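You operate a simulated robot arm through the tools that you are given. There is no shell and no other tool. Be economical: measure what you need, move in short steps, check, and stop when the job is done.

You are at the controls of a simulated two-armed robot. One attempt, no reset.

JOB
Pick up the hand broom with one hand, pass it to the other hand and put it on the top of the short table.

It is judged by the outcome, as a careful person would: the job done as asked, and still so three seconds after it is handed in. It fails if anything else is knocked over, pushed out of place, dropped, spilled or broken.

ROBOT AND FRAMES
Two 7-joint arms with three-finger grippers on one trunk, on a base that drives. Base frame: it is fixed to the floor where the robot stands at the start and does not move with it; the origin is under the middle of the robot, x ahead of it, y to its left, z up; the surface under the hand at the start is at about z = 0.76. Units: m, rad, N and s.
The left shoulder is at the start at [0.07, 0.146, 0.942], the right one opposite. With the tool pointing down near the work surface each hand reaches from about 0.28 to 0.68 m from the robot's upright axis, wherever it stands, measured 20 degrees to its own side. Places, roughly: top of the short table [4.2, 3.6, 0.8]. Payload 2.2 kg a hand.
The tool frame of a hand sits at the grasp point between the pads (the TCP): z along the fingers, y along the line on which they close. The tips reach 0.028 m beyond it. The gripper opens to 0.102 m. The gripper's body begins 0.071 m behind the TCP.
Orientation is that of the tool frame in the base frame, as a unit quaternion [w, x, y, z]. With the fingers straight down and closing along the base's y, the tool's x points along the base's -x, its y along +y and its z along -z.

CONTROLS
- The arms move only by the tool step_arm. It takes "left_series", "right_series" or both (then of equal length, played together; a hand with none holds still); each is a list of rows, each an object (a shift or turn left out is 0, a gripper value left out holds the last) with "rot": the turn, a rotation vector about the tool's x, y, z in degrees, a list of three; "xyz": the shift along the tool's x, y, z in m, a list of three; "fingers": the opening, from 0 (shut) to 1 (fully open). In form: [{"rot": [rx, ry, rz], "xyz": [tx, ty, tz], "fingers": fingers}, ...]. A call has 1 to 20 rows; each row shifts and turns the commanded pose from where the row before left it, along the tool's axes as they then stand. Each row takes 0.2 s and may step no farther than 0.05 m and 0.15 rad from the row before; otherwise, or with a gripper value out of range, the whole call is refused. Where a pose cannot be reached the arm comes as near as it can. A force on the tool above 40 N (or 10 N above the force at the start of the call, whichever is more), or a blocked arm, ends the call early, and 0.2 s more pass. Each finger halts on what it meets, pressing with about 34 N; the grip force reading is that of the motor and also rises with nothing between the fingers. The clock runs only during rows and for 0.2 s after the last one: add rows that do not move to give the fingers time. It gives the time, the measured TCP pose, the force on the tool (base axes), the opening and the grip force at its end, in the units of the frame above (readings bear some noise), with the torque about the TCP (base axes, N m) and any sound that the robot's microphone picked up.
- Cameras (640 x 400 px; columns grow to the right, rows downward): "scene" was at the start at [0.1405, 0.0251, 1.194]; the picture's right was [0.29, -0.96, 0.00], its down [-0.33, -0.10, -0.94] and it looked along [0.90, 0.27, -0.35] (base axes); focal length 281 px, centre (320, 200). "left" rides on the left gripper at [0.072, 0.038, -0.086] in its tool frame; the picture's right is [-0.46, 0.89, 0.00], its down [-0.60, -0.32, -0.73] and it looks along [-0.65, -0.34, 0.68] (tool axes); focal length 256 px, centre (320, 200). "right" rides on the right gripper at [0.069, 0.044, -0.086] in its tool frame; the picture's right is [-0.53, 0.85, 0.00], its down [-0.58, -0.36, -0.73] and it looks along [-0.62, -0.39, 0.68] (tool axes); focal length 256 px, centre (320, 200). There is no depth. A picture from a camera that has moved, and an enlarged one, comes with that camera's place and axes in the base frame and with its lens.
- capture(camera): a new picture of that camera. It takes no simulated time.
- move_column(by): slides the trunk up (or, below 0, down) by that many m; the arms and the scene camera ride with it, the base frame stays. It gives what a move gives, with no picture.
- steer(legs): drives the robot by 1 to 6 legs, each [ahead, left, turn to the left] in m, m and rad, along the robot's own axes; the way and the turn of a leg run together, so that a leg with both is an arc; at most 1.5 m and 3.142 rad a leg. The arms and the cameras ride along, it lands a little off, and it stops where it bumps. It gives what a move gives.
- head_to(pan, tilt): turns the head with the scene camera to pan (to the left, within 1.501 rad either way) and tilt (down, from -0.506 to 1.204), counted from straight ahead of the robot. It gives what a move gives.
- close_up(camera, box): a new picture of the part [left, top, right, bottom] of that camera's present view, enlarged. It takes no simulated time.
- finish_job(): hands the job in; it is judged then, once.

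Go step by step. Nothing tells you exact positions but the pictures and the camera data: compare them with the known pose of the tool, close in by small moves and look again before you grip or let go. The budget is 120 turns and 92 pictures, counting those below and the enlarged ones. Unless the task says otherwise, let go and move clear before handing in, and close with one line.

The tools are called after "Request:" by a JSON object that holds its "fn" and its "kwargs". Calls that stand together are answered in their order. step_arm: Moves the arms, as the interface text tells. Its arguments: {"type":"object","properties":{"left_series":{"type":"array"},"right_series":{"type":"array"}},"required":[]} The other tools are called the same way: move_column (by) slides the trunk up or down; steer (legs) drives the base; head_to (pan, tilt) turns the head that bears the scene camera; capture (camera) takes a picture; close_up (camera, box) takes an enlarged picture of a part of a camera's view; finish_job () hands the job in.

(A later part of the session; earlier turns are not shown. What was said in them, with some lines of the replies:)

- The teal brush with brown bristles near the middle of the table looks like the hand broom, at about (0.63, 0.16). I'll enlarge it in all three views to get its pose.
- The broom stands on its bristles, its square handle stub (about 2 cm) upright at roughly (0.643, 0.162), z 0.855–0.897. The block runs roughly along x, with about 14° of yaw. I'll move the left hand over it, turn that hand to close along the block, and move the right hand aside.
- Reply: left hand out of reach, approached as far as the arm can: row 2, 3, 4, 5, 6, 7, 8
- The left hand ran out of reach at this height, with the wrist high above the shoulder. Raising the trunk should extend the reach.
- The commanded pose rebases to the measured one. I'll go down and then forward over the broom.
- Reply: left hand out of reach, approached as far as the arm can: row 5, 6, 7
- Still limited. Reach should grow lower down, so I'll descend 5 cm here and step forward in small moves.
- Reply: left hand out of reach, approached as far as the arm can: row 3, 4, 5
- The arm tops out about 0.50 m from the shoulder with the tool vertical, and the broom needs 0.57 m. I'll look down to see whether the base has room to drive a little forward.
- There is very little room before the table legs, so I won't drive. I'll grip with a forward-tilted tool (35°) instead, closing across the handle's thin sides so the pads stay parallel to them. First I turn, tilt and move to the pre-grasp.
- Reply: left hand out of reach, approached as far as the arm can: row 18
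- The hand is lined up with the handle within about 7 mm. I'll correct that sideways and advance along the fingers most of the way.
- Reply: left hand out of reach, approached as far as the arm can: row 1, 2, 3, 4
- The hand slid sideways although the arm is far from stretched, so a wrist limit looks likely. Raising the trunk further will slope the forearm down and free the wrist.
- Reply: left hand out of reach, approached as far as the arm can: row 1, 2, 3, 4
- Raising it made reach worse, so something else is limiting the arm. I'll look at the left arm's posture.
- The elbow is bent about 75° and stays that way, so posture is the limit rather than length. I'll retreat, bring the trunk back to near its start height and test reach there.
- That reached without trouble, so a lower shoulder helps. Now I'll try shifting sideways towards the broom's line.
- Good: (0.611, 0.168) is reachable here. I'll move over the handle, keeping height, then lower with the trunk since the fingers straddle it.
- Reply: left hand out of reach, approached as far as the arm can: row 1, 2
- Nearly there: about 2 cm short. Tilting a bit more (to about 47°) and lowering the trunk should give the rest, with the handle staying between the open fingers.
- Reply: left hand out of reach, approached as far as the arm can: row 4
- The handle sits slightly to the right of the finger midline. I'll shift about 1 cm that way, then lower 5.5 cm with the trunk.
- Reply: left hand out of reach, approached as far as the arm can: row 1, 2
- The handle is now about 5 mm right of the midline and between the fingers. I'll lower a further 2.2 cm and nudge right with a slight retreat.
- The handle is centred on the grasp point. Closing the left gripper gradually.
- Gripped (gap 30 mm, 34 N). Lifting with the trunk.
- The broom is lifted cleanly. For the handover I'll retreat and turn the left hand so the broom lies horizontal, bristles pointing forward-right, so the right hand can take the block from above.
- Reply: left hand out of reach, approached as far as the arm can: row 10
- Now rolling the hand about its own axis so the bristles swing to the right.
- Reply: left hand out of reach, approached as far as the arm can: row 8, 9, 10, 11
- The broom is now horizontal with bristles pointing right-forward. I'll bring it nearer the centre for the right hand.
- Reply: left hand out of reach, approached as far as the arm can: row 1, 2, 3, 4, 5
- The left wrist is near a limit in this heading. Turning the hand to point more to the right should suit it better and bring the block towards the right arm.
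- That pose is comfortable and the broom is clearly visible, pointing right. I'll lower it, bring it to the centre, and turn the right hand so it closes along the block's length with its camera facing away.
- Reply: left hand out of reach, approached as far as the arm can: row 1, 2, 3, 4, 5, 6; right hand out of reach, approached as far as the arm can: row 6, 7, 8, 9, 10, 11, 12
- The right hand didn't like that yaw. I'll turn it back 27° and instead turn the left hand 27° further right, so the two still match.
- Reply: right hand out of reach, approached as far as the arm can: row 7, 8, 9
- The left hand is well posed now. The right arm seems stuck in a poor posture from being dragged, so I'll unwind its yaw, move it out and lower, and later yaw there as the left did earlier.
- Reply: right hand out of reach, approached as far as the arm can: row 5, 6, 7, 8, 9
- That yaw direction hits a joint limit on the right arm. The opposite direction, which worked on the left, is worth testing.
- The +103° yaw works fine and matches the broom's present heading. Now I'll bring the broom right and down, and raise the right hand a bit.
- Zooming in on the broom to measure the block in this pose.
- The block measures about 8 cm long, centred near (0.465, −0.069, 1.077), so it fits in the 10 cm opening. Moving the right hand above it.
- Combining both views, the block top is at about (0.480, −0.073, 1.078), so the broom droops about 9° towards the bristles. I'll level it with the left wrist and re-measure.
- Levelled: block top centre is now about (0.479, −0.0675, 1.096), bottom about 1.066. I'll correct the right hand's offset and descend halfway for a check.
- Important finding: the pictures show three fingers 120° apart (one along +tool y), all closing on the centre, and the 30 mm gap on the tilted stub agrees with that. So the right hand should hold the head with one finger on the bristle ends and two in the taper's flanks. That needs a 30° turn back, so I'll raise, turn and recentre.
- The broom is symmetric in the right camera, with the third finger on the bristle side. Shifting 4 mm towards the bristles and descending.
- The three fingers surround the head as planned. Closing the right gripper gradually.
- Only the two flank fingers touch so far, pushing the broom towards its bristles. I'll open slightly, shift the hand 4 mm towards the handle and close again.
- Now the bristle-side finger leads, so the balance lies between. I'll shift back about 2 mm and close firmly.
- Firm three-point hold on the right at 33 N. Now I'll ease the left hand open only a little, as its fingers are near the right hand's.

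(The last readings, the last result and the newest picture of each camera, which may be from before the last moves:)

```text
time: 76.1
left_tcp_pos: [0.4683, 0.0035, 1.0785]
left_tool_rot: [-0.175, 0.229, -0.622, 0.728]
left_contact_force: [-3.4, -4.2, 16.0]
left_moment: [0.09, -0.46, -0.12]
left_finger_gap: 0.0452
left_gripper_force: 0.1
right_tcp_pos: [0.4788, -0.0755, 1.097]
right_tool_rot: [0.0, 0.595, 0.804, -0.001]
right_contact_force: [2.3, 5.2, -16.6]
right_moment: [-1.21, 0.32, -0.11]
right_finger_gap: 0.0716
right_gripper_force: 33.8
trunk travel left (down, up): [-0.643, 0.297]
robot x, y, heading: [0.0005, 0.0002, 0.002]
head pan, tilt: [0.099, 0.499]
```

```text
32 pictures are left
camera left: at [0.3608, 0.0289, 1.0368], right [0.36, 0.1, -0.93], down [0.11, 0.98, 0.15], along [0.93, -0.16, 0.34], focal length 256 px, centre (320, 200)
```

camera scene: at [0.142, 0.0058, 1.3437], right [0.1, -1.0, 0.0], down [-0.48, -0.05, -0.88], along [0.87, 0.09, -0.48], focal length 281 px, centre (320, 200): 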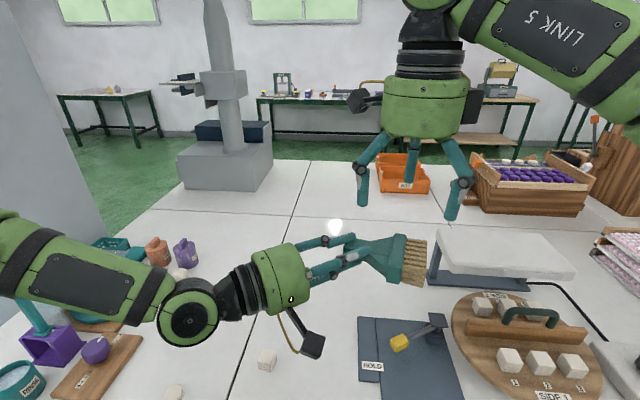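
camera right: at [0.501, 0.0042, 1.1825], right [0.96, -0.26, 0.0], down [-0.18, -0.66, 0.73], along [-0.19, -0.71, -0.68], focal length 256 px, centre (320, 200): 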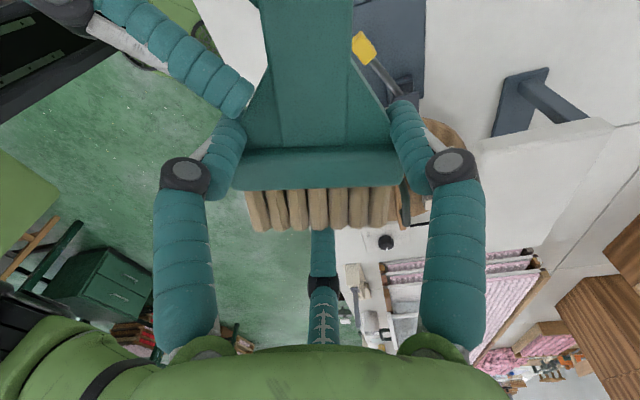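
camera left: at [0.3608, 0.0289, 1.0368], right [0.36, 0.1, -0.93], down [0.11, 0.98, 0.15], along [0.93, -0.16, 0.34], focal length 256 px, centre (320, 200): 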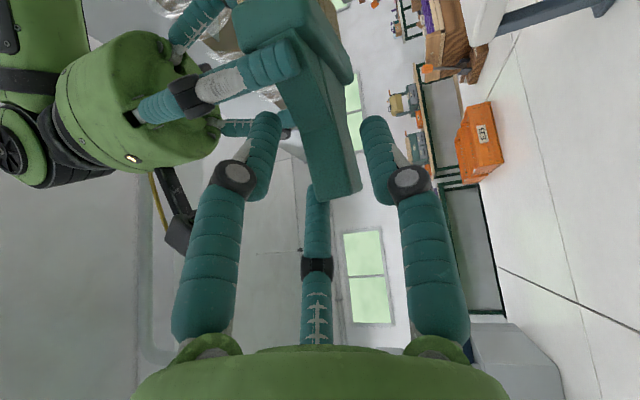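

There is a 16 N vertical push between the hands, so the left hand is resting on the broom. I'll lift the left slightly to relieve it and slide it off backwards along the handle.

Request:
{"fn": "step_arm", "kwargs": {"left_series": [{"xyz": [0, -0.004, 0]}, {}]}}

Request:
{"fn": "close_up", "kwargs": {"camera": "scene", "box": [310, 150, 470, 290]}}

```text
time: 76.7
left_tcp_pos: [0.4703, 0.0042, 1.08]
left_tool_rot: [-0.174, 0.231, -0.622, 0.728]
left_contact_force: [-2.0, -4.0, 11.6]
left_moment: [0.02, -0.4, -0.11]
left_finger_gap: 0.0452
left_gripper_force: 0.2
right_tcp_pos: [0.4782, -0.0749, 1.0993]
right_tool_rot: [-0.001, 0.595, 0.804, 0.0]
right_contact_force: [1.6, 4.5, -11.4]
right_moment: [-0.91, 0.25, -0.04]
right_finger_gap: 0.0716
right_gripper_force: 34.3
trunk travel left (down, up): [-0.643, 0.297]
robot x, y, heading: [0.0016, -0.0001, -0.002]
head pan, tilt: [0.099, 0.499]
```

```text
2.86 times, centred on (390, 220) of scene
camera zoom: at [0.1422, 0.0072, 1.3436], right [0.1, -1.0, 0.0], down [-0.48, -0.05, -0.88], along [0.87, 0.09, -0.48], focal length 803 px, centre (120, 143)
```

zoom: 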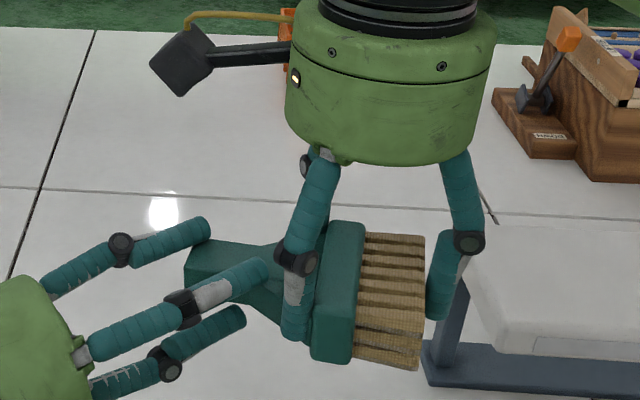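

The broom simply pitched a few degrees to sit flush in the right hand, lifting against the left fingers. I'll keep raising the left until the load is gone.

Request:
{"fn": "step_arm", "kwargs": {"left_series": [{"xyz": [0, -0.004, 0]}, {"xyz": [0, -0.003, 0]}, {}]}}

Request:
{"fn": "capture", "kwargs": {"camera": "left"}}

Request:
{"fn": "close_up", "kwargs": {"camera": "scene", "box": [310, 150, 470, 290]}}

```text
time: 77.5
left_tcp_pos: [0.4708, 0.0057, 1.0856]
left_tool_rot: [-0.175, 0.231, -0.623, 0.726]
left_contact_force: [-0.3, -0.6, -0.4]
left_moment: [0.02, -0.03, 0.0]
left_finger_gap: 0.0449
left_gripper_force: 0.1
right_tcp_pos: [0.4771, -0.0744, 1.0976]
right_tool_rot: [0.0, 0.595, 0.803, 0.0]
right_contact_force: [0.1, -0.6, -0.8]
right_moment: [0.01, 0.0, 0.03]
right_finger_gap: 0.0698
right_gripper_force: 34.5
trunk travel left (down, up): [-0.643, 0.297]
robot x, y, heading: [0.0023, 0.0016, -0.004]
head pan, tilt: [0.099, 0.499]
```

```text
30 pictures are left
camera left: at [0.3616, 0.0315, 1.0456], right [0.35, 0.11, -0.93], down [0.11, 0.98, 0.15], along [0.93, -0.16, 0.34], focal length 256 px, centre (320, 200)
```

left: 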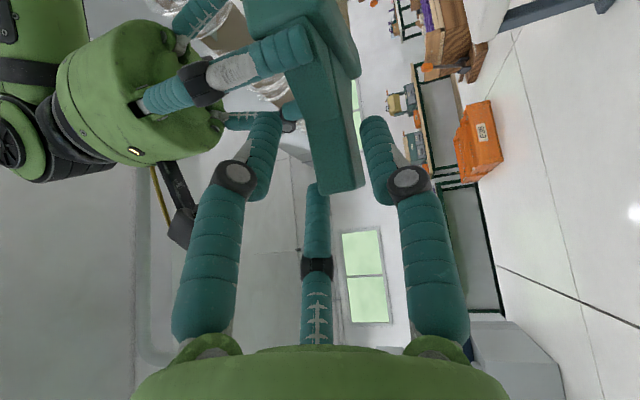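

```text
2.86 times, centred on (390, 220) of scene
camera zoom: at [0.1422, 0.0072, 1.3436], right [0.1, -1.0, 0.0], down [-0.48, -0.05, -0.88], along [0.87, 0.09, -0.48], focal length 803 px, centre (120, 143)
```

zoom: 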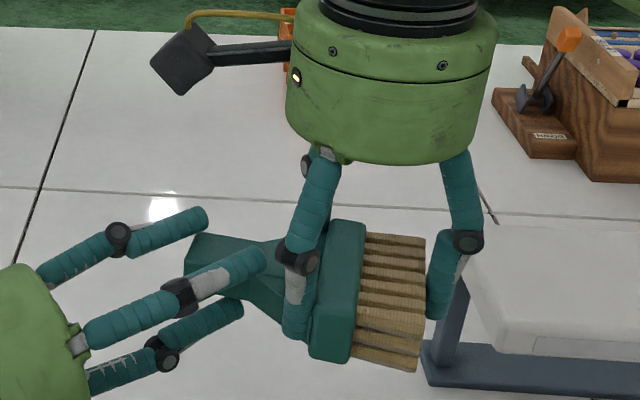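

All load is off: the right hand alone carries the broom. Sliding the left hand off along the handle.

Request:
{"fn": "step_arm", "kwargs": {"left_series": [{"xyz": [-0.0088, 0, -0.0082]}, {"xyz": [-0.0088, 0, -0.0082]}, {"xyz": [-0.0088, 0, -0.0082]}, {"xyz": [-0.0088, 0, -0.0082]}, {"xyz": [-0.0088, 0, -0.0082]}, {"xyz": [-0.0088, 0, -0.0082]}, {"xyz": [-0.0088, 0, -0.0082]}, {"xyz": [-0.0088, 0, -0.0082]}, {}]}}

Request:
{"fn": "capture", "kwargs": {"camera": "scene"}}

Request:
{"fn": "capture", "kwargs": {"camera": "right"}}

```text
time: 79.5
left_tcp_pos: [0.4934, 0.0979, 1.0712]
left_tool_rot: [-0.175, 0.231, -0.623, 0.727]
left_contact_force: [-1.0, -0.1, 0.3]
left_moment: [0.02, 0.03, -0.01]
left_finger_gap: 0.0449
left_gripper_force: 0.1
right_tcp_pos: [0.4778, -0.0762, 1.0975]
right_tool_rot: [-0.001, 0.595, 0.804, 0.0]
right_contact_force: [-0.3, 0.8, -1.1]
right_moment: [-0.05, -0.02, 0.01]
right_finger_gap: 0.0701
right_gripper_force: 34.2
trunk travel left (down, up): [-0.643, 0.297]
robot x, y, heading: [-0.0001, -0.0042, -0.004]
head pan, tilt: [0.099, 0.499]
```

```text
28 pictures are left
camera scene: at [0.1422, 0.0069, 1.3437], right [0.1, -1.0, 0.0], down [-0.48, -0.05, -0.88], along [0.87, 0.09, -0.48], focal length 281 px, centre (320, 200)
```

scene: 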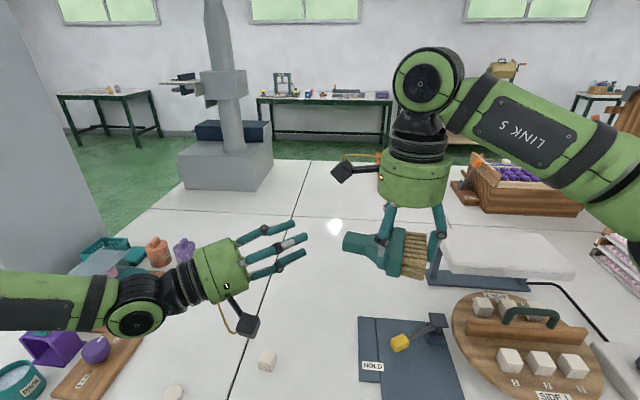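

```text
27 pictures are left
camera right: at [0.501, 0.0037, 1.1837], right [0.96, -0.26, 0.0], down [-0.18, -0.66, 0.73], along [-0.19, -0.71, -0.68], focal length 256 px, centre (320, 200)
```

right: 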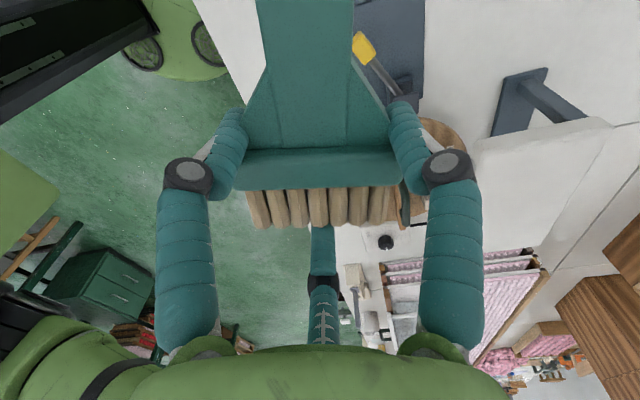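

The handover worked: the right hand holds the broom alone. Now to plan the drive to the short table, the small table far left; first a look around.

Request:
{"fn": "head_to", "kwargs": {"pan": 1.0, "tilt": 0.25}}

Request:
{"fn": "capture", "kwargs": {"camera": "scene"}}

Request:
{"fn": "head_to", "kwargs": {"pan": 1.5, "tilt": 0.4}}

Request:
{"fn": "capture", "kwargs": {"camera": "scene"}}

```text
time: 80.7
left_tcp_pos: [0.4936, 0.0963, 1.0687]
left_tool_rot: [-0.174, 0.231, -0.622, 0.728]
left_contact_force: [0.3, 0.1, 0.5]
left_moment: [-0.03, 0.01, -0.02]
left_finger_gap: 0.0448
left_gripper_force: 0.0
right_tcp_pos: [0.4781, -0.0752, 1.0982]
right_tool_rot: [0.0, 0.594, 0.804, -0.001]
right_contact_force: [-0.7, -0.6, -0.5]
right_moment: [-0.01, -0.02, 0.02]
right_finger_gap: 0.07
right_gripper_force: 33.7
trunk travel left (down, up): [-0.643, 0.297]
robot x, y, heading: [0.0011, 0.0008, -0.001]
head pan, tilt: [1.0, 0.25]
```

```text
26 pictures are left
camera scene: at [0.1022, 0.0767, 1.3668], right [0.84, -0.54, 0.0], down [-0.13, -0.21, -0.97], along [0.52, 0.81, -0.25], focal length 281 px, centre (320, 200)
```

scene: 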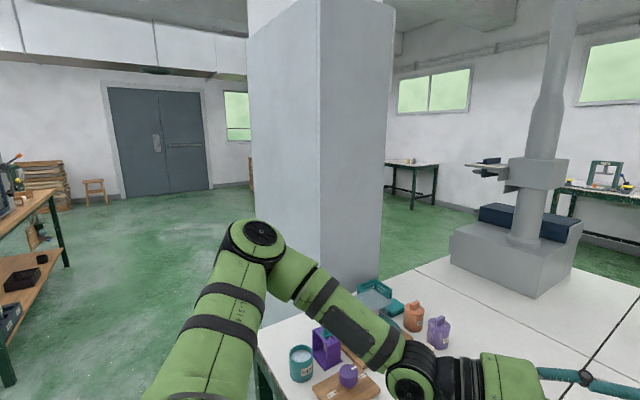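

```text
time: 81.6
left_tcp_pos: [0.494, 0.0965, 1.0698]
left_tool_rot: [-0.175, 0.231, -0.622, 0.727]
left_contact_force: [-0.4, 0.8, -0.2]
left_moment: [0.01, 0.01, -0.02]
left_finger_gap: 0.0449
left_gripper_force: 0.2
right_tcp_pos: [0.4777, -0.075, 1.0984]
right_tool_rot: [0.001, 0.595, 0.804, 0.001]
right_contact_force: [-1.0, -0.5, 0.0]
right_moment: [-0.02, 0.0, 0.01]
right_finger_gap: 0.07
right_gripper_force: 34.1
trunk travel left (down, up): [-0.643, 0.297]
robot x, y, heading: [0.0016, 0.0011, 0.006]
head pan, tilt: [1.499, 0.4]
```

```text
25 pictures are left
camera scene: at [0.0584, 0.0905, 1.3528], right [1.0, -0.07, 0.0], down [-0.03, -0.39, -0.92], along [0.07, 0.92, -0.39], focal length 281 px, centre (320, 200)
```

scene: 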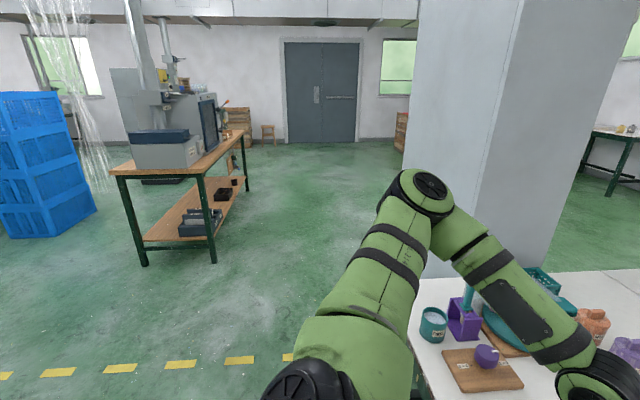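

The pillar blocks the direct way. I'll back off from Table 1, turn left, and go through the open lane between bench and pillar, in stages.

Request:
{"fn": "steer", "kwargs": {"legs": [[-0.4, 0, 0], [0, 0, 1.571]]}}

Request:
{"fn": "head_to", "kwargs": {"pan": -0.2, "tilt": 0.45}}

Request:
{"fn": "capture", "kwargs": {"camera": "scene"}}

```text
time: 88.0
left_tcp_pos: [-0.5075, 0.4893, 1.0699]
left_tool_rot: [0.642, -0.605, 0.272, -0.385]
left_contact_force: [0.2, 0.1, 0.2]
left_moment: [0.01, -0.01, 0.03]
left_finger_gap: 0.0449
left_gripper_force: 0.0
right_tcp_pos: [-0.3351, 0.4776, 1.0986]
right_tool_rot: [0.0, -0.157, 0.988, -0.001]
right_contact_force: [1.2, -0.4, -0.2]
right_moment: [0.0, 0.01, 0.01]
right_finger_gap: 0.0699
right_gripper_force: 33.1
trunk travel left (down, up): [-0.643, 0.297]
robot x, y, heading: [-0.4018, -0.0034, 1.587]
head pan, tilt: [1.499, 0.4]
```

```text
time: 89.7
left_tcp_pos: [-0.5073, 0.4904, 1.0702]
left_tool_rot: [0.641, -0.606, 0.271, -0.385]
left_contact_force: [-0.6, 0.7, -0.5]
left_moment: [-0.01, 0.03, 0.02]
left_finger_gap: 0.0448
left_gripper_force: 0.0
right_tcp_pos: [-0.3345, 0.4777, 1.0983]
right_tool_rot: [0.0, -0.159, 0.987, 0.0]
right_contact_force: [0.6, 0.6, -1.2]
right_moment: [-0.02, -0.02, 0.03]
right_finger_gap: 0.07
right_gripper_force: 34.2
trunk travel left (down, up): [-0.643, 0.297]
robot x, y, heading: [-0.4021, 0.0007, 1.585]
head pan, tilt: [-0.201, 0.45]
```

```text
24 pictures are left
camera scene: at [-0.3837, 0.1367, 1.3481], right [0.98, -0.18, 0.0], down [-0.08, -0.43, -0.9], along [0.16, 0.89, -0.44], focal length 281 px, centre (320, 200)
```

scene: 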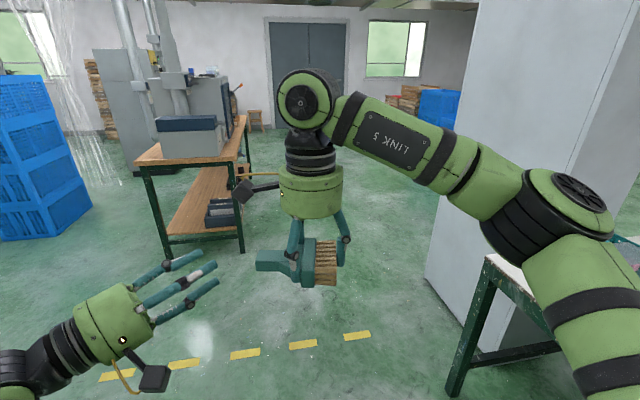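

The pillar's left face is at x≈0.63 (y 0.9–1.55) and the bench edge at x≈−0.6. I'll thread between them and on.

Request:
{"fn": "steer", "kwargs": {"legs": [[0.9, -0.25, 0], [0.8, -0.1, 0], [1.0, -0.35, 0]]}}

Request:
{"fn": "head_to", "kwargs": {"pan": -1.2, "tilt": 0.3}}

Request:
{"fn": "capture", "kwargs": {"camera": "scene"}}

```text
time: 103.4
left_tcp_pos: [0.0886, 3.1776, 1.07]
left_tool_rot: [0.646, -0.609, 0.263, -0.376]
left_contact_force: [0.5, 0.1, -0.6]
left_moment: [0.01, -0.01, -0.04]
left_finger_gap: 0.0448
left_gripper_force: 0.1
right_tcp_pos: [0.2609, 3.1699, 1.0986]
right_tool_rot: [-0.001, -0.171, 0.985, -0.001]
right_contact_force: [-0.1, -0.2, -0.1]
right_moment: [0.02, 0.01, 0.0]
right_finger_gap: 0.0698
right_gripper_force: 34.4
trunk travel left (down, up): [-0.643, 0.297]
robot x, y, heading: [0.208, 2.6907, 1.622]
head pan, tilt: [-0.201, 0.45]
```

```text
time: 104.7
left_tcp_pos: [0.0882, 3.177, 1.0702]
left_tool_rot: [0.647, -0.609, 0.262, -0.377]
left_contact_force: [0.0, 0.7, 0.5]
left_moment: [0.01, 0.02, 0.0]
left_finger_gap: 0.0446
left_gripper_force: 0.1
right_tcp_pos: [0.2602, 3.1708, 1.0977]
right_tool_rot: [-0.001, -0.17, 0.985, 0.0]
right_contact_force: [0.0, 0.0, -1.1]
right_moment: [0.01, 0.0, -0.01]
right_finger_gap: 0.0699
right_gripper_force: 33.9
trunk travel left (down, up): [-0.643, 0.297]
robot x, y, heading: [0.2075, 2.6879, 1.613]
head pan, tilt: [-1.201, 0.3]
```

```text
23 pictures are left
camera scene: at [0.2923, 2.7756, 1.362], right [0.4, -0.91, 0.0], down [-0.27, -0.12, -0.96], along [0.87, 0.39, -0.3], focal length 281 px, centre (320, 200)
```

scene: 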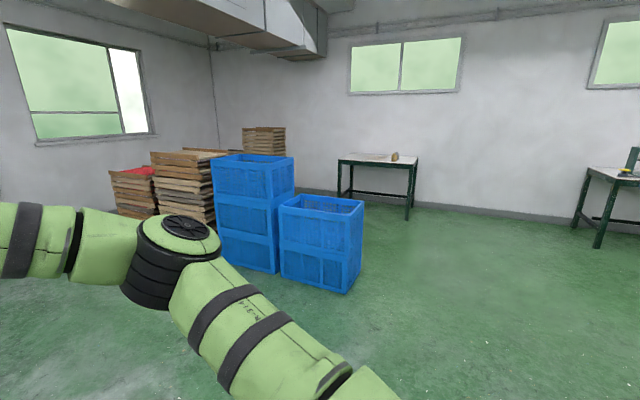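

The short table is visible at about x 3.9–4.5, y 3.1–3.95, with blue crates before it. I can strafe right at y≈2.45, facing +y, and approach the table's near side without turning.

Request:
{"fn": "steer", "kwargs": {"legs": [[-0.25, -0.3, -0.04], [0, -1.4, 0], [0, -1.4, 0]]}}

Request:
{"fn": "head_to", "kwargs": {"pan": -0.5, "tilt": 0.4}}

Request:
{"fn": "capture", "kwargs": {"camera": "scene"}}

```text
time: 120.4
left_tcp_pos: [3.2381, 2.9678, 1.07]
left_tool_rot: [0.641, -0.605, 0.273, -0.386]
left_contact_force: [-0.1, 0.5, 0.8]
left_moment: [0.02, -0.02, 0.02]
left_finger_gap: 0.0446
left_gripper_force: 0.0
right_tcp_pos: [3.4104, 2.9539, 1.0975]
right_tool_rot: [0.001, -0.155, 0.988, 0.0]
right_contact_force: [0.2, 0.2, 0.4]
right_moment: [0.03, -0.01, -0.01]
right_finger_gap: 0.0699
right_gripper_force: 34.3
trunk travel left (down, up): [-0.643, 0.297]
robot x, y, heading: [3.3452, 2.4733, 1.588]
head pan, tilt: [-1.201, 0.3]
```

```text
time: 121.5
left_tcp_pos: [3.2384, 2.9684, 1.0696]
left_tool_rot: [0.641, -0.605, 0.272, -0.386]
left_contact_force: [-0.5, 0.8, 0.3]
left_moment: [0.03, 0.01, 0.02]
left_finger_gap: 0.0449
left_gripper_force: 0.0
right_tcp_pos: [3.4098, 2.9543, 1.098]
right_tool_rot: [-0.001, -0.155, 0.988, 0.001]
right_contact_force: [0.6, -0.5, -0.1]
right_moment: [-0.02, -0.01, 0.0]
right_finger_gap: 0.0698
right_gripper_force: 34.7
trunk travel left (down, up): [-0.643, 0.297]
robot x, y, heading: [3.3416, 2.4747, 1.585]
head pan, tilt: [-0.499, 0.4]
```

```text
22 pictures are left
camera scene: at [3.3863, 2.6053, 1.3528], right [0.88, -0.47, 0.0], down [-0.18, -0.34, -0.92], along [0.43, 0.81, -0.39], focal length 281 px, centre (320, 200)
```

scene: 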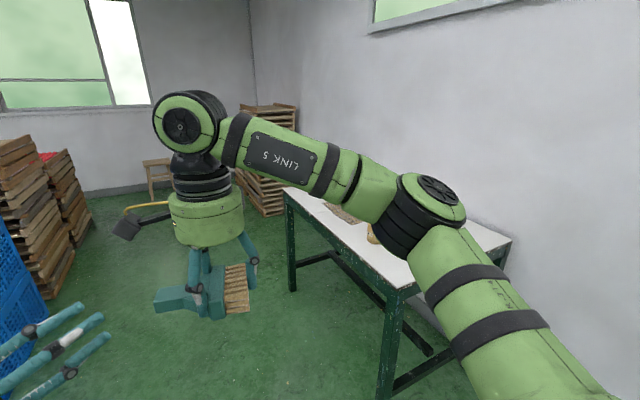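

The table top spans about x 3.89–4.45, y 3.06–3.97, with some small things on it near (4.03, 3.4–3.6). I'll strafe to be in front of it and look for a free patch.

Request:
{"fn": "steer", "kwargs": {"legs": [[0.0, -0.62, -0.015]]}}

Request:
{"fn": "head_to", "kwargs": {"pan": 0.15, "tilt": 0.55}}

Request:
{"fn": "capture", "kwargs": {"camera": "scene"}}

Request:
{"fn": "capture", "kwargs": {"camera": "left"}}

```text
time: 124.9
left_tcp_pos: [3.8605, 2.9708, 1.0693]
left_tool_rot: [0.636, -0.602, 0.28, -0.393]
left_contact_force: [-0.1, -0.9, -0.2]
left_moment: [0.01, -0.01, 0.01]
left_finger_gap: 0.045
left_gripper_force: 0.0
right_tcp_pos: [4.0315, 2.9528, 1.0994]
right_tool_rot: [0.0, -0.144, 0.99, -0.001]
right_contact_force: [-0.5, 0.4, -0.2]
right_moment: [0.03, 0.0, -0.02]
right_finger_gap: 0.07
right_gripper_force: 33.7
trunk travel left (down, up): [-0.643, 0.297]
robot x, y, heading: [3.9552, 2.4783, 1.564]
head pan, tilt: [-0.499, 0.4]
```

```text
time: 126.0
left_tcp_pos: [3.8604, 2.97, 1.0699]
left_tool_rot: [0.636, -0.602, 0.279, -0.394]
left_contact_force: [-1.0, -0.1, -0.2]
left_moment: [0.0, 0.01, -0.02]
left_finger_gap: 0.0448
left_gripper_force: 0.0
right_tcp_pos: [4.0331, 2.9549, 1.0982]
right_tool_rot: [0.0, -0.144, 0.99, 0.0]
right_contact_force: [0.2, -0.6, -0.8]
right_moment: [0.0, 0.0, -0.02]
right_finger_gap: 0.0695
right_gripper_force: 34.0
trunk travel left (down, up): [-0.643, 0.297]
robot x, y, heading: [3.9515, 2.4741, 1.564]
head pan, tilt: [0.15, 0.55]
```

```text
21 pictures are left
camera scene: at [3.943, 2.614, 1.3391], right [0.99, 0.14, 0.0], down [0.07, -0.52, -0.85], along [-0.12, 0.84, -0.52], focal length 281 px, centre (320, 200)
```

scene: 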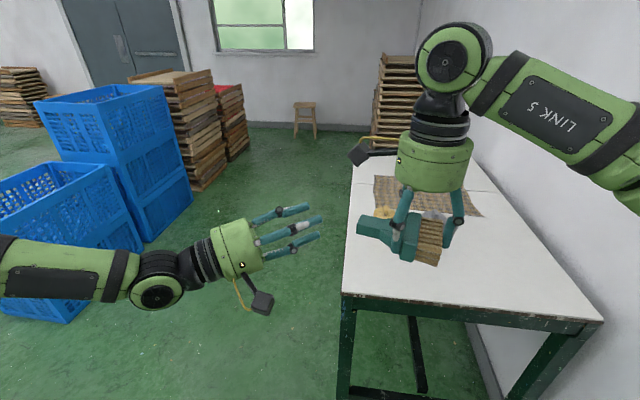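

```text
20 pictures are left
camera left: at [3.8341, 2.8619, 1.0301], right [-0.1, 0.36, -0.93], down [-0.98, 0.12, 0.15], along [0.16, 0.93, 0.34], focal length 256 px, centre (320, 200)
```

left: 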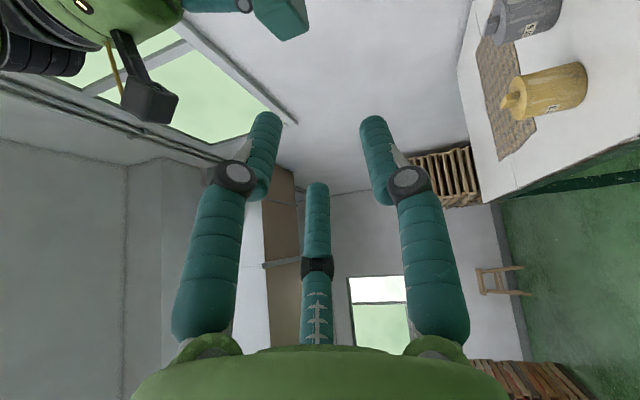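

The near part of the table (y 3.07–3.36) is empty; the mat with jugs is behind it. I'll tuck the left arm back and up first, then drive into place.

Request:
{"fn": "step_arm", "kwargs": {"left_series": [{"xyz": [0.0034, -0.016, -0.038]}, {"xyz": [0.0034, -0.016, -0.038]}, {"xyz": [0.0034, -0.016, -0.038]}, {"xyz": [0.0034, -0.016, -0.038]}, {"xyz": [0.0034, -0.016, -0.038]}, {}]}}

Request:
{"fn": "steer", "kwargs": {"legs": [[0.235, -0.1, 0]]}}

Request:
{"fn": "head_to", "kwargs": {"pan": -0.1, "tilt": 0.7}}

Request:
{"fn": "capture", "kwargs": {"camera": "scene"}}

Request:
{"fn": "capture", "kwargs": {"camera": "right"}}

```text
time: 127.4
left_tcp_pos: [3.6993, 2.8549, 1.1272]
left_tool_rot: [0.635, -0.603, 0.279, -0.394]
left_contact_force: [1.6, 0.3, 0.3]
left_moment: [0.01, 0.02, 0.01]
left_finger_gap: 0.045
left_gripper_force: 0.0
right_tcp_pos: [4.0333, 2.9555, 1.0975]
right_tool_rot: [0.0, -0.143, 0.99, 0.0]
right_contact_force: [0.9, 0.1, -0.1]
right_moment: [-0.03, 0.02, 0.01]
right_finger_gap: 0.0699
right_gripper_force: 34.2
trunk travel left (down, up): [-0.643, 0.297]
robot x, y, heading: [3.9537, 2.4784, 1.56]
head pan, tilt: [0.15, 0.55]
```

```text
time: 129.2
left_tcp_pos: [3.7986, 3.0898, 1.1266]
left_tool_rot: [0.637, -0.602, 0.279, -0.393]
left_contact_force: [-0.1, 0.0, -0.3]
left_moment: [-0.02, 0.01, 0.02]
left_finger_gap: 0.0449
left_gripper_force: 0.1
right_tcp_pos: [4.1314, 3.1895, 1.0992]
right_tool_rot: [0.0, -0.146, 0.989, 0.001]
right_contact_force: [-0.1, -0.9, 0.6]
right_moment: [-0.01, -0.01, 0.02]
right_finger_gap: 0.0698
right_gripper_force: 33.4
trunk travel left (down, up): [-0.643, 0.297]
robot x, y, heading: [4.0543, 2.7124, 1.565]
head pan, tilt: [0.15, 0.55]
```

```text
time: 130.0
left_tcp_pos: [3.7994, 3.0913, 1.1274]
left_tool_rot: [0.637, -0.602, 0.279, -0.392]
left_contact_force: [0.1, 0.1, 0.4]
left_moment: [-0.01, -0.03, -0.01]
left_finger_gap: 0.045
left_gripper_force: 0.0
right_tcp_pos: [4.1328, 3.1914, 1.0978]
right_tool_rot: [0.0, -0.146, 0.989, 0.0]
right_contact_force: [0.0, -0.4, 1.0]
right_moment: [-0.02, 0.01, -0.03]
right_finger_gap: 0.0701
right_gripper_force: 34.2
trunk travel left (down, up): [-0.643, 0.297]
robot x, y, heading: [4.0555, 2.7154, 1.56]
head pan, tilt: [-0.099, 0.7]
```

```text
19 pictures are left
camera scene: at [4.0662, 2.8466, 1.3259], right [0.99, -0.1, 0.0], down [-0.07, -0.64, -0.76], along [0.08, 0.76, -0.64], focal length 281 px, centre (320, 200)
```

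scene: 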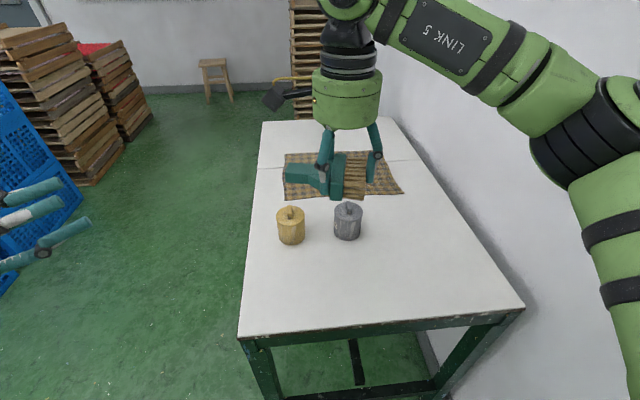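

```text
18 pictures are left
camera right: at [4.0553, 3.2131, 1.1837], right [0.27, 0.96, 0.0], down [0.66, -0.18, 0.73], along [0.7, -0.2, -0.68], focal length 256 px, centre (320, 200)
```

right: 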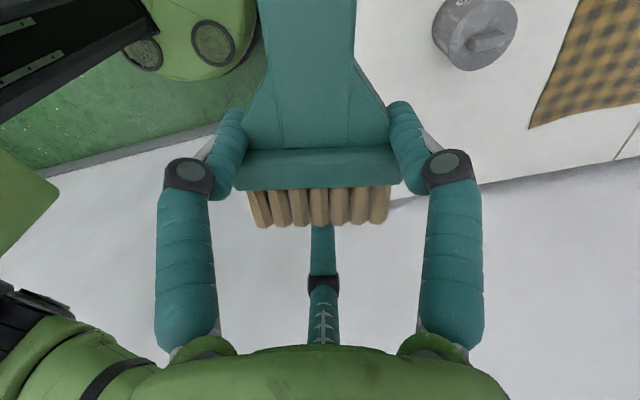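

Two weights stand near y 3.33, leaving a free strip y 3.10–3.29. I'll place the broom around (4.13, 3.17). First I check the broom's pitch in the hand.

Request:
{"fn": "close_up", "kwargs": {"camera": "scene", "box": [260, 100, 420, 220]}}

Request:
{"fn": "close_up", "kwargs": {"camera": "right", "box": [200, 0, 440, 240]}}

```text
3.33 times, centred on (340, 160) of scene
camera zoom: at [4.0662, 2.8466, 1.3259], right [0.99, -0.1, 0.0], down [-0.07, -0.64, -0.76], along [0.08, 0.76, -0.64], focal length 937 px, centre (253, 333)
```

zoom: 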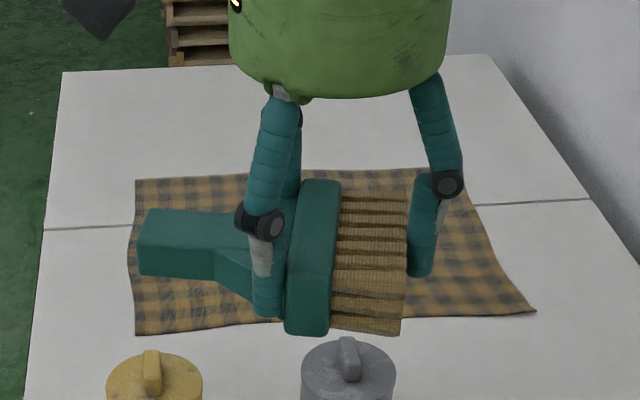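

```text
1.67 times, centred on (320, 120) of right
camera zoom: at [4.0553, 3.2131, 1.1837], right [0.27, 0.96, 0.0], down [0.66, -0.18, 0.73], along [0.7, -0.2, -0.68], focal length 427 px, centre (320, 333)
```

zoom: 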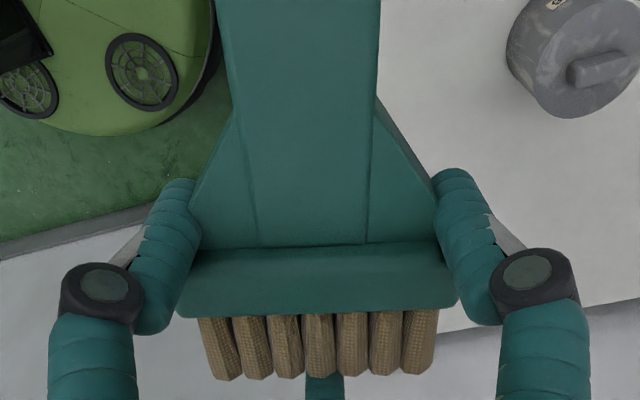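

By edge slopes the broom is close to level, and its underside is about 31 mm below the TCP. I'll shift 2 cm towards the near edge and lower with the trunk to just above the table.

Request:
{"fn": "step_arm", "kwargs": {"right_series": [{"xyz": [0.0058, -0.0191, 0]}, {}]}}

Request:
{"fn": "move_column", "kwargs": {"by": -0.21}}

Request:
{"fn": "capture", "kwargs": {"camera": "scene"}}

Request:
{"fn": "capture", "kwargs": {"camera": "right"}}

```text
time: 130.6
left_tcp_pos: [3.8, 3.0918, 1.1268]
left_tool_rot: [0.637, -0.602, 0.278, -0.392]
left_contact_force: [0.4, -0.1, -0.2]
left_moment: [0.01, 0.03, -0.02]
left_finger_gap: 0.0453
left_gripper_force: 0.0
right_tcp_pos: [4.1311, 3.1711, 1.0981]
right_tool_rot: [0.0, -0.147, 0.989, 0.0]
right_contact_force: [-0.6, 0.0, -0.3]
right_moment: [-0.01, -0.01, -0.04]
right_finger_gap: 0.0698
right_gripper_force: 33.7
trunk travel left (down, up): [-0.643, 0.297]
robot x, y, heading: [4.0569, 2.7147, 1.564]
head pan, tilt: [-0.099, 0.7]
```

```text
time: 132.8
left_tcp_pos: [3.7998, 3.0907, 0.9172]
left_tool_rot: [0.637, -0.603, 0.278, -0.392]
left_contact_force: [0.1, 0.1, 1.3]
left_moment: [0.02, -0.01, 0.0]
left_finger_gap: 0.0449
left_gripper_force: 0.0
right_tcp_pos: [4.1322, 3.1707, 0.8869]
right_tool_rot: [0.0, -0.147, 0.989, 0.0]
right_contact_force: [-0.5, 0.2, -0.1]
right_moment: [-0.03, -0.03, -0.01]
right_finger_gap: 0.0698
right_gripper_force: 34.4
trunk travel left (down, up): [-0.433, 0.507]
robot x, y, heading: [4.0563, 2.7122, 1.563]
head pan, tilt: [-0.099, 0.7]
```

```text
15 pictures are left
camera scene: at [4.0662, 2.8461, 1.116], right [0.99, -0.1, 0.0], down [-0.07, -0.64, -0.76], along [0.08, 0.76, -0.64], focal length 281 px, centre (320, 200)
```

scene: 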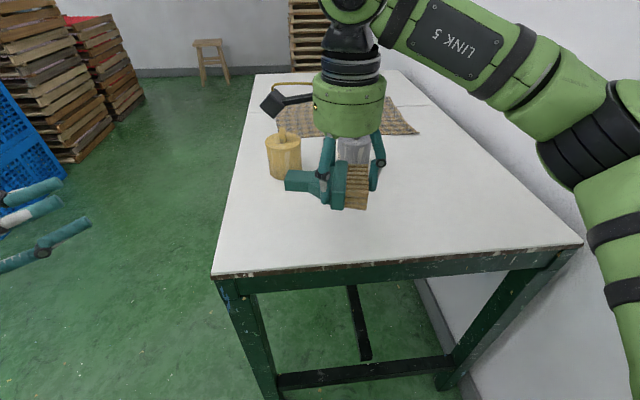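

```text
14 pictures are left
camera right: at [4.0544, 3.1928, 0.9737], right [0.27, 0.96, 0.0], down [0.66, -0.18, 0.73], along [0.7, -0.19, -0.68], focal length 256 px, centre (320, 200)
```

right: 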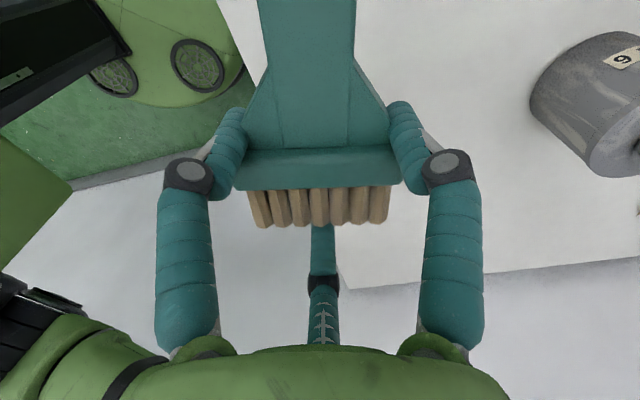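

Well clear of the weights. The table height is uncertain (0.74–0.80), so I'll descend with the arm in small steps and watch the force.

Request:
{"fn": "step_arm", "kwargs": {"right_series": [{"xyz": [0, 0, 0.012]}, {"xyz": [0, 0, 0.012]}, {"xyz": [0, 0, 0.012]}, {"xyz": [0, 0, 0.005]}, {"xyz": [0, 0, 0.005]}, {}]}}

Request:
{"fn": "close_up", "kwargs": {"camera": "scene", "box": [240, 120, 420, 250]}}

```text
time: 134.2
left_tcp_pos: [3.799, 3.091, 0.9167]
left_tool_rot: [0.637, -0.603, 0.279, -0.392]
left_contact_force: [0.1, -0.4, 0.1]
left_moment: [-0.04, 0.02, -0.02]
left_finger_gap: 0.0448
left_gripper_force: 0.0
right_tcp_pos: [4.1313, 3.172, 0.8413]
right_tool_rot: [0.0, -0.146, 0.989, 0.0]
right_contact_force: [-0.6, 0.5, 0.5]
right_moment: [-0.02, 0.01, -0.03]
right_finger_gap: 0.0698
right_gripper_force: 34.0
trunk travel left (down, up): [-0.433, 0.507]
robot x, y, heading: [4.057, 2.716, 1.565]
head pan, tilt: [-0.099, 0.7]
```

```text
3.08 times, centred on (330, 185) of scene
camera zoom: at [4.0661, 2.8461, 1.116], right [0.99, -0.1, 0.0], down [-0.07, -0.64, -0.76], along [0.08, 0.76, -0.64], focal length 865 px, centre (289, 246)
```

zoom: 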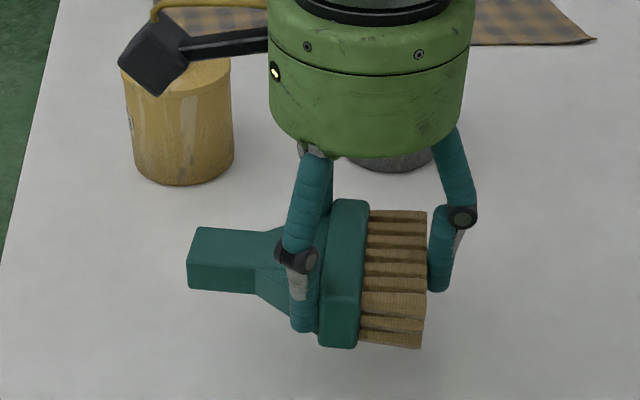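

Still no contact. Continuing down in 4 mm steps.

Request:
{"fn": "step_arm", "kwargs": {"right_series": [{"xyz": [0, 0, 0.004]}, {"xyz": [0, 0, 0.004]}, {"xyz": [0, 0, 0.004]}, {"xyz": [0, 0, 0.004]}, {}]}}

```text
time: 135.4
left_tcp_pos: [3.7993, 3.0894, 0.9167]
left_tool_rot: [0.638, -0.602, 0.279, -0.392]
left_contact_force: [-0.1, 0.6, -0.2]
left_moment: [0.02, 0.01, -0.01]
left_finger_gap: 0.0447
left_gripper_force: 0.0
right_tcp_pos: [4.1317, 3.1711, 0.8247]
right_tool_rot: [0.0, -0.146, 0.989, 0.0]
right_contact_force: [0.0, -0.2, 0.1]
right_moment: [-0.01, 0.01, -0.03]
right_finger_gap: 0.0694
right_gripper_force: 34.2
trunk travel left (down, up): [-0.433, 0.507]
robot x, y, heading: [4.0548, 2.7137, 1.569]
head pan, tilt: [-0.099, 0.7]
```

Request:
{"fn": "step_arm", "kwargs": {"right_series": [{"xyz": [0, 0, 0.004]}, {"xyz": [0, 0, 0.004]}, {"xyz": [0, 0, 0.004]}, {"xyz": [0, 0, 0.004]}, {"xyz": [0, 0, 0.004]}, {}]}}

Request:
{"fn": "close_up", "kwargs": {"camera": "scene", "box": [240, 120, 420, 250]}}

```text
time: 136.8
left_tcp_pos: [3.7988, 3.0901, 0.9168]
left_tool_rot: [0.637, -0.602, 0.278, -0.393]
left_contact_force: [-0.2, 0.0, -0.7]
left_moment: [0.01, 0.0, -0.02]
left_finger_gap: 0.0448
left_gripper_force: 0.0
right_tcp_pos: [4.1308, 3.1709, 0.8065]
right_tool_rot: [0.0, -0.147, 0.989, 0.0]
right_contact_force: [-0.6, 0.2, -1.3]
right_moment: [0.02, -0.02, 0.0]
right_finger_gap: 0.07
right_gripper_force: 33.7
trunk travel left (down, up): [-0.433, 0.507]
robot x, y, heading: [4.0563, 2.7152, 1.563]
head pan, tilt: [-0.099, 0.7]
```

```text
3.08 times, centred on (330, 185) of scene
camera zoom: at [4.0661, 2.8462, 1.1159], right [0.99, -0.1, 0.0], down [-0.07, -0.64, -0.76], along [0.08, 0.76, -0.64], focal length 865 px, centre (289, 246)
```

zoom: 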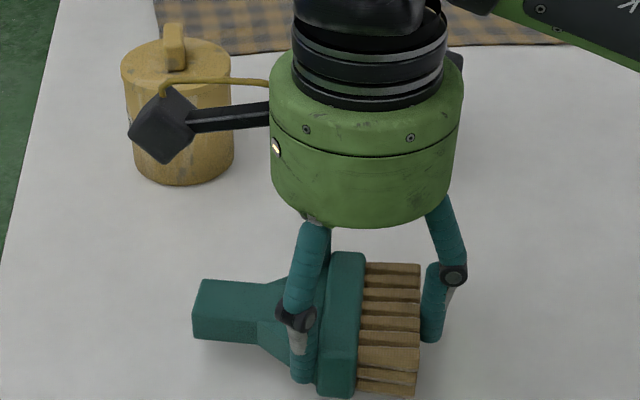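

The table top is nearer z≈0.745, which puts its near edge at y≈3.12 and the weights at y≥3.34. I'll shift 4 cm further in, then keep descending.

Request:
{"fn": "step_arm", "kwargs": {"right_series": [{"xyz": [-0.006, 0.02, 0]}, {"xyz": [-0.006, 0.02, 0]}, {"xyz": [0, 0, 0.004]}, {"xyz": [0, 0, 0.004]}, {"xyz": [0, 0, 0.004]}, {}]}}

Request:
{"fn": "capture", "kwargs": {"camera": "scene"}}

```text
time: 138.2
left_tcp_pos: [3.7999, 3.0906, 0.9182]
left_tool_rot: [0.636, -0.603, 0.278, -0.393]
left_contact_force: [0.1, -0.2, 0.3]
left_moment: [-0.01, -0.03, 0.04]
left_finger_gap: 0.0449
left_gripper_force: 0.1
right_tcp_pos: [4.1307, 3.2143, 0.7951]
right_tool_rot: [0.0, -0.146, 0.989, 0.001]
right_contact_force: [0.1, 3.1, 6.6]
right_moment: [0.37, -0.09, 0.02]
right_finger_gap: 0.0699
right_gripper_force: 34.3
trunk travel left (down, up): [-0.433, 0.507]
robot x, y, heading: [4.0551, 2.7161, 1.562]
head pan, tilt: [-0.099, 0.7]
```

```text
11 pictures are left
camera scene: at [4.066, 2.8456, 1.1162], right [0.99, -0.1, 0.0], down [-0.07, -0.64, -0.77], along [0.08, 0.76, -0.64], focal length 281 px, centre (320, 200)
```

scene: 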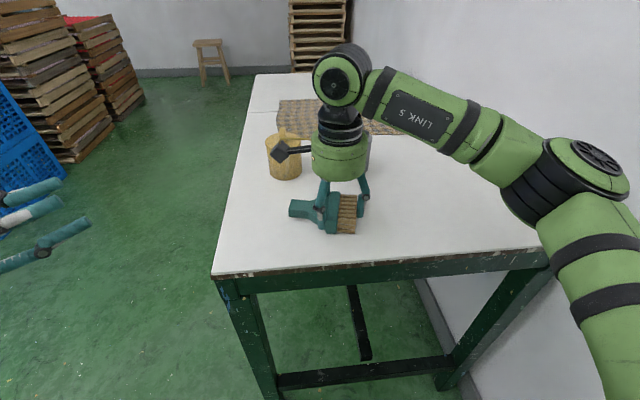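

Touching down now (about 6.6 N). Checking closely before pressing a hair further.

Request:
{"fn": "close_up", "kwargs": {"camera": "scene", "box": [260, 150, 400, 250]}}

Request:
{"fn": "capture", "kwargs": {"camera": "right"}}

```text
4.00 times, centred on (330, 200) of scene
camera zoom: at [4.066, 2.8456, 1.1162], right [0.99, -0.1, 0.0], down [-0.07, -0.64, -0.77], along [0.08, 0.76, -0.64], focal length 1124 px, centre (280, 200)
```

zoom: 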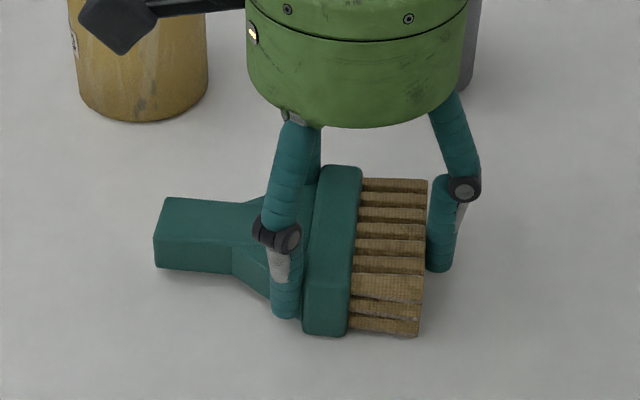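

```text
9 pictures are left
camera right: at [4.0541, 3.235, 0.8806], right [0.27, 0.96, 0.0], down [0.66, -0.19, 0.73], along [0.7, -0.19, -0.68], focal length 256 px, centre (320, 200)
```

right: 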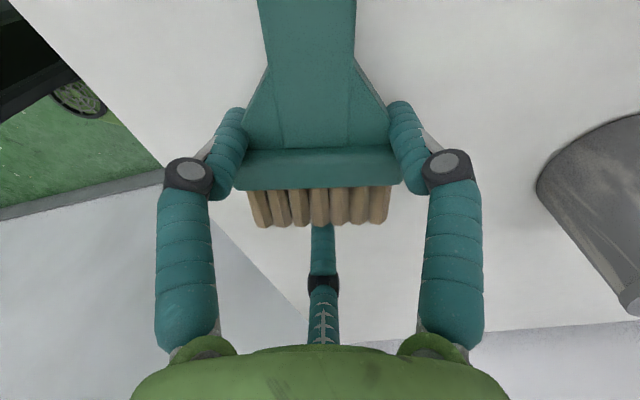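

The broom sits flat over the table with room around the fingers. Pressing 2 mm further, then opening slowly.

Request:
{"fn": "step_arm", "kwargs": {"right_series": [{"xyz": [0, 0, 0.002]}, {}]}}

Request:
{"fn": "step_arm", "kwargs": {"right_series": [{"fingers": 0.7}, {"fingers": 0.74}, {"fingers": 0.8}, {"fingers": 0.88}, {"fingers": 0.95}, {}, {}]}}

Request:
{"fn": "close_up", "kwargs": {"camera": "scene", "box": [260, 150, 400, 250]}}

Request:
{"fn": "capture", "kwargs": {"camera": "right"}}

```text
time: 138.8
left_tcp_pos: [3.7986, 3.0895, 0.9177]
left_tool_rot: [0.638, -0.601, 0.279, -0.392]
left_contact_force: [-0.1, 0.8, -0.1]
left_moment: [0.01, 0.04, 0.04]
left_finger_gap: 0.0451
left_gripper_force: 0.0
right_tcp_pos: [4.1305, 3.2129, 0.7934]
right_tool_rot: [0.0, -0.146, 0.989, 0.004]
right_contact_force: [-1.6, 6.9, 21.5]
right_moment: [1.1, -0.3, 0.07]
right_finger_gap: 0.07
right_gripper_force: 33.5
trunk travel left (down, up): [-0.433, 0.507]
robot x, y, heading: [4.0566, 2.7177, 1.562]
head pan, tilt: [-0.099, 0.7]
```

```text
time: 140.4
left_tcp_pos: [3.799, 3.0894, 0.9166]
left_tool_rot: [0.637, -0.603, 0.278, -0.392]
left_contact_force: [0.8, -0.5, -0.1]
left_moment: [0.02, 0.03, 0.0]
left_finger_gap: 0.0448
left_gripper_force: 0.1
right_tcp_pos: [4.1325, 3.2142, 0.7908]
right_tool_rot: [0.0, -0.146, 0.989, 0.0]
right_contact_force: [0.9, -0.1, 1.4]
right_moment: [0.0, -0.02, 0.01]
right_finger_gap: 0.0967
right_gripper_force: 0.1
trunk travel left (down, up): [-0.433, 0.507]
robot x, y, heading: [4.0549, 2.7177, 1.564]
head pan, tilt: [-0.099, 0.7]
```

```text
4.00 times, centred on (330, 200) of scene
camera zoom: at [4.0661, 2.846, 1.116], right [0.99, -0.1, 0.0], down [-0.07, -0.64, -0.76], along [0.08, 0.76, -0.64], focal length 1124 px, centre (280, 200)
```

zoom: 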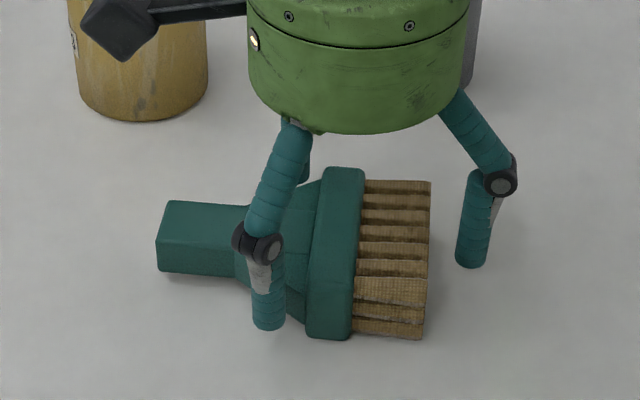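

```text
7 pictures are left
camera right: at [4.0547, 3.2351, 0.8772], right [0.27, 0.96, 0.0], down [0.66, -0.18, 0.73], along [0.7, -0.19, -0.68], focal length 256 px, centre (320, 200)
```

right: 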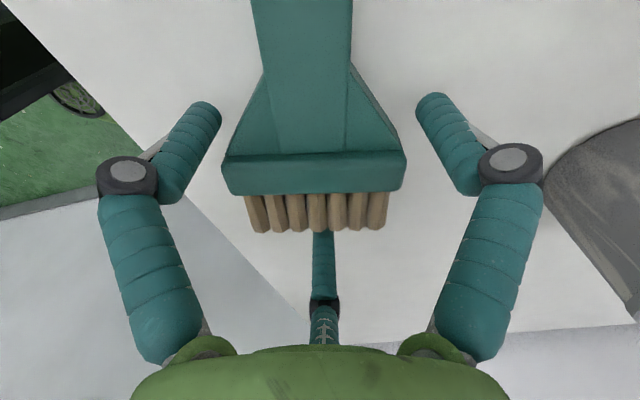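

Released: the broom lies flat and still, with all fingers clear. Raising straight up.

Request:
{"fn": "move_column", "kwargs": {"by": 0.2}}

Request:
{"fn": "capture", "kwargs": {"camera": "scene"}}

```text
time: 142.6
left_tcp_pos: [3.7998, 3.0909, 1.1169]
left_tool_rot: [0.637, -0.603, 0.278, -0.392]
left_contact_force: [0.3, 0.8, -0.2]
left_moment: [0.01, 0.0, 0.0]
left_finger_gap: 0.0447
left_gripper_force: 0.0
right_tcp_pos: [4.1326, 3.2144, 0.9912]
right_tool_rot: [0.0, -0.146, 0.989, 0.0]
right_contact_force: [-0.1, -0.2, -0.3]
right_moment: [0.01, -0.01, -0.01]
right_finger_gap: 0.0972
right_gripper_force: 0.0
trunk travel left (down, up): [-0.633, 0.307]
robot x, y, heading: [4.0544, 2.7121, 1.564]
head pan, tilt: [-0.099, 0.7]
```

```text
6 pictures are left
camera scene: at [4.066, 2.8462, 1.3159], right [0.99, -0.1, 0.0], down [-0.07, -0.64, -0.76], along [0.08, 0.76, -0.64], focal length 281 px, centre (320, 200)
```

scene: 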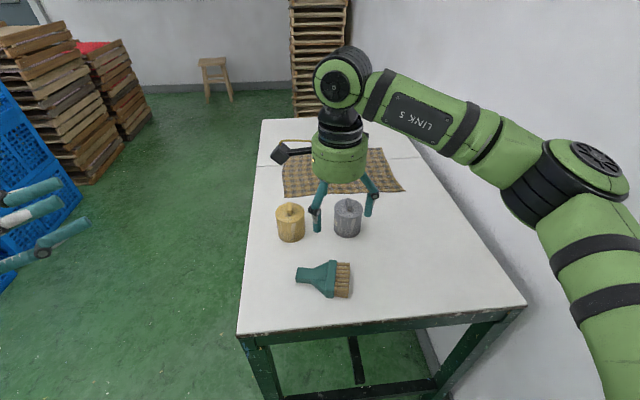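

The broom lies flat on the short table, well inside its edges. The weights are where they were and both hands are clear, so I'm handing in.

Request:
{"fn": "finish_job", "kwargs": {}}

```text
The job is handed in.
```

The left hand picked up the hand broom and passed it to the right hand, which laid it flat on the short table; nothing else was disturbed, as far as the pictures show.
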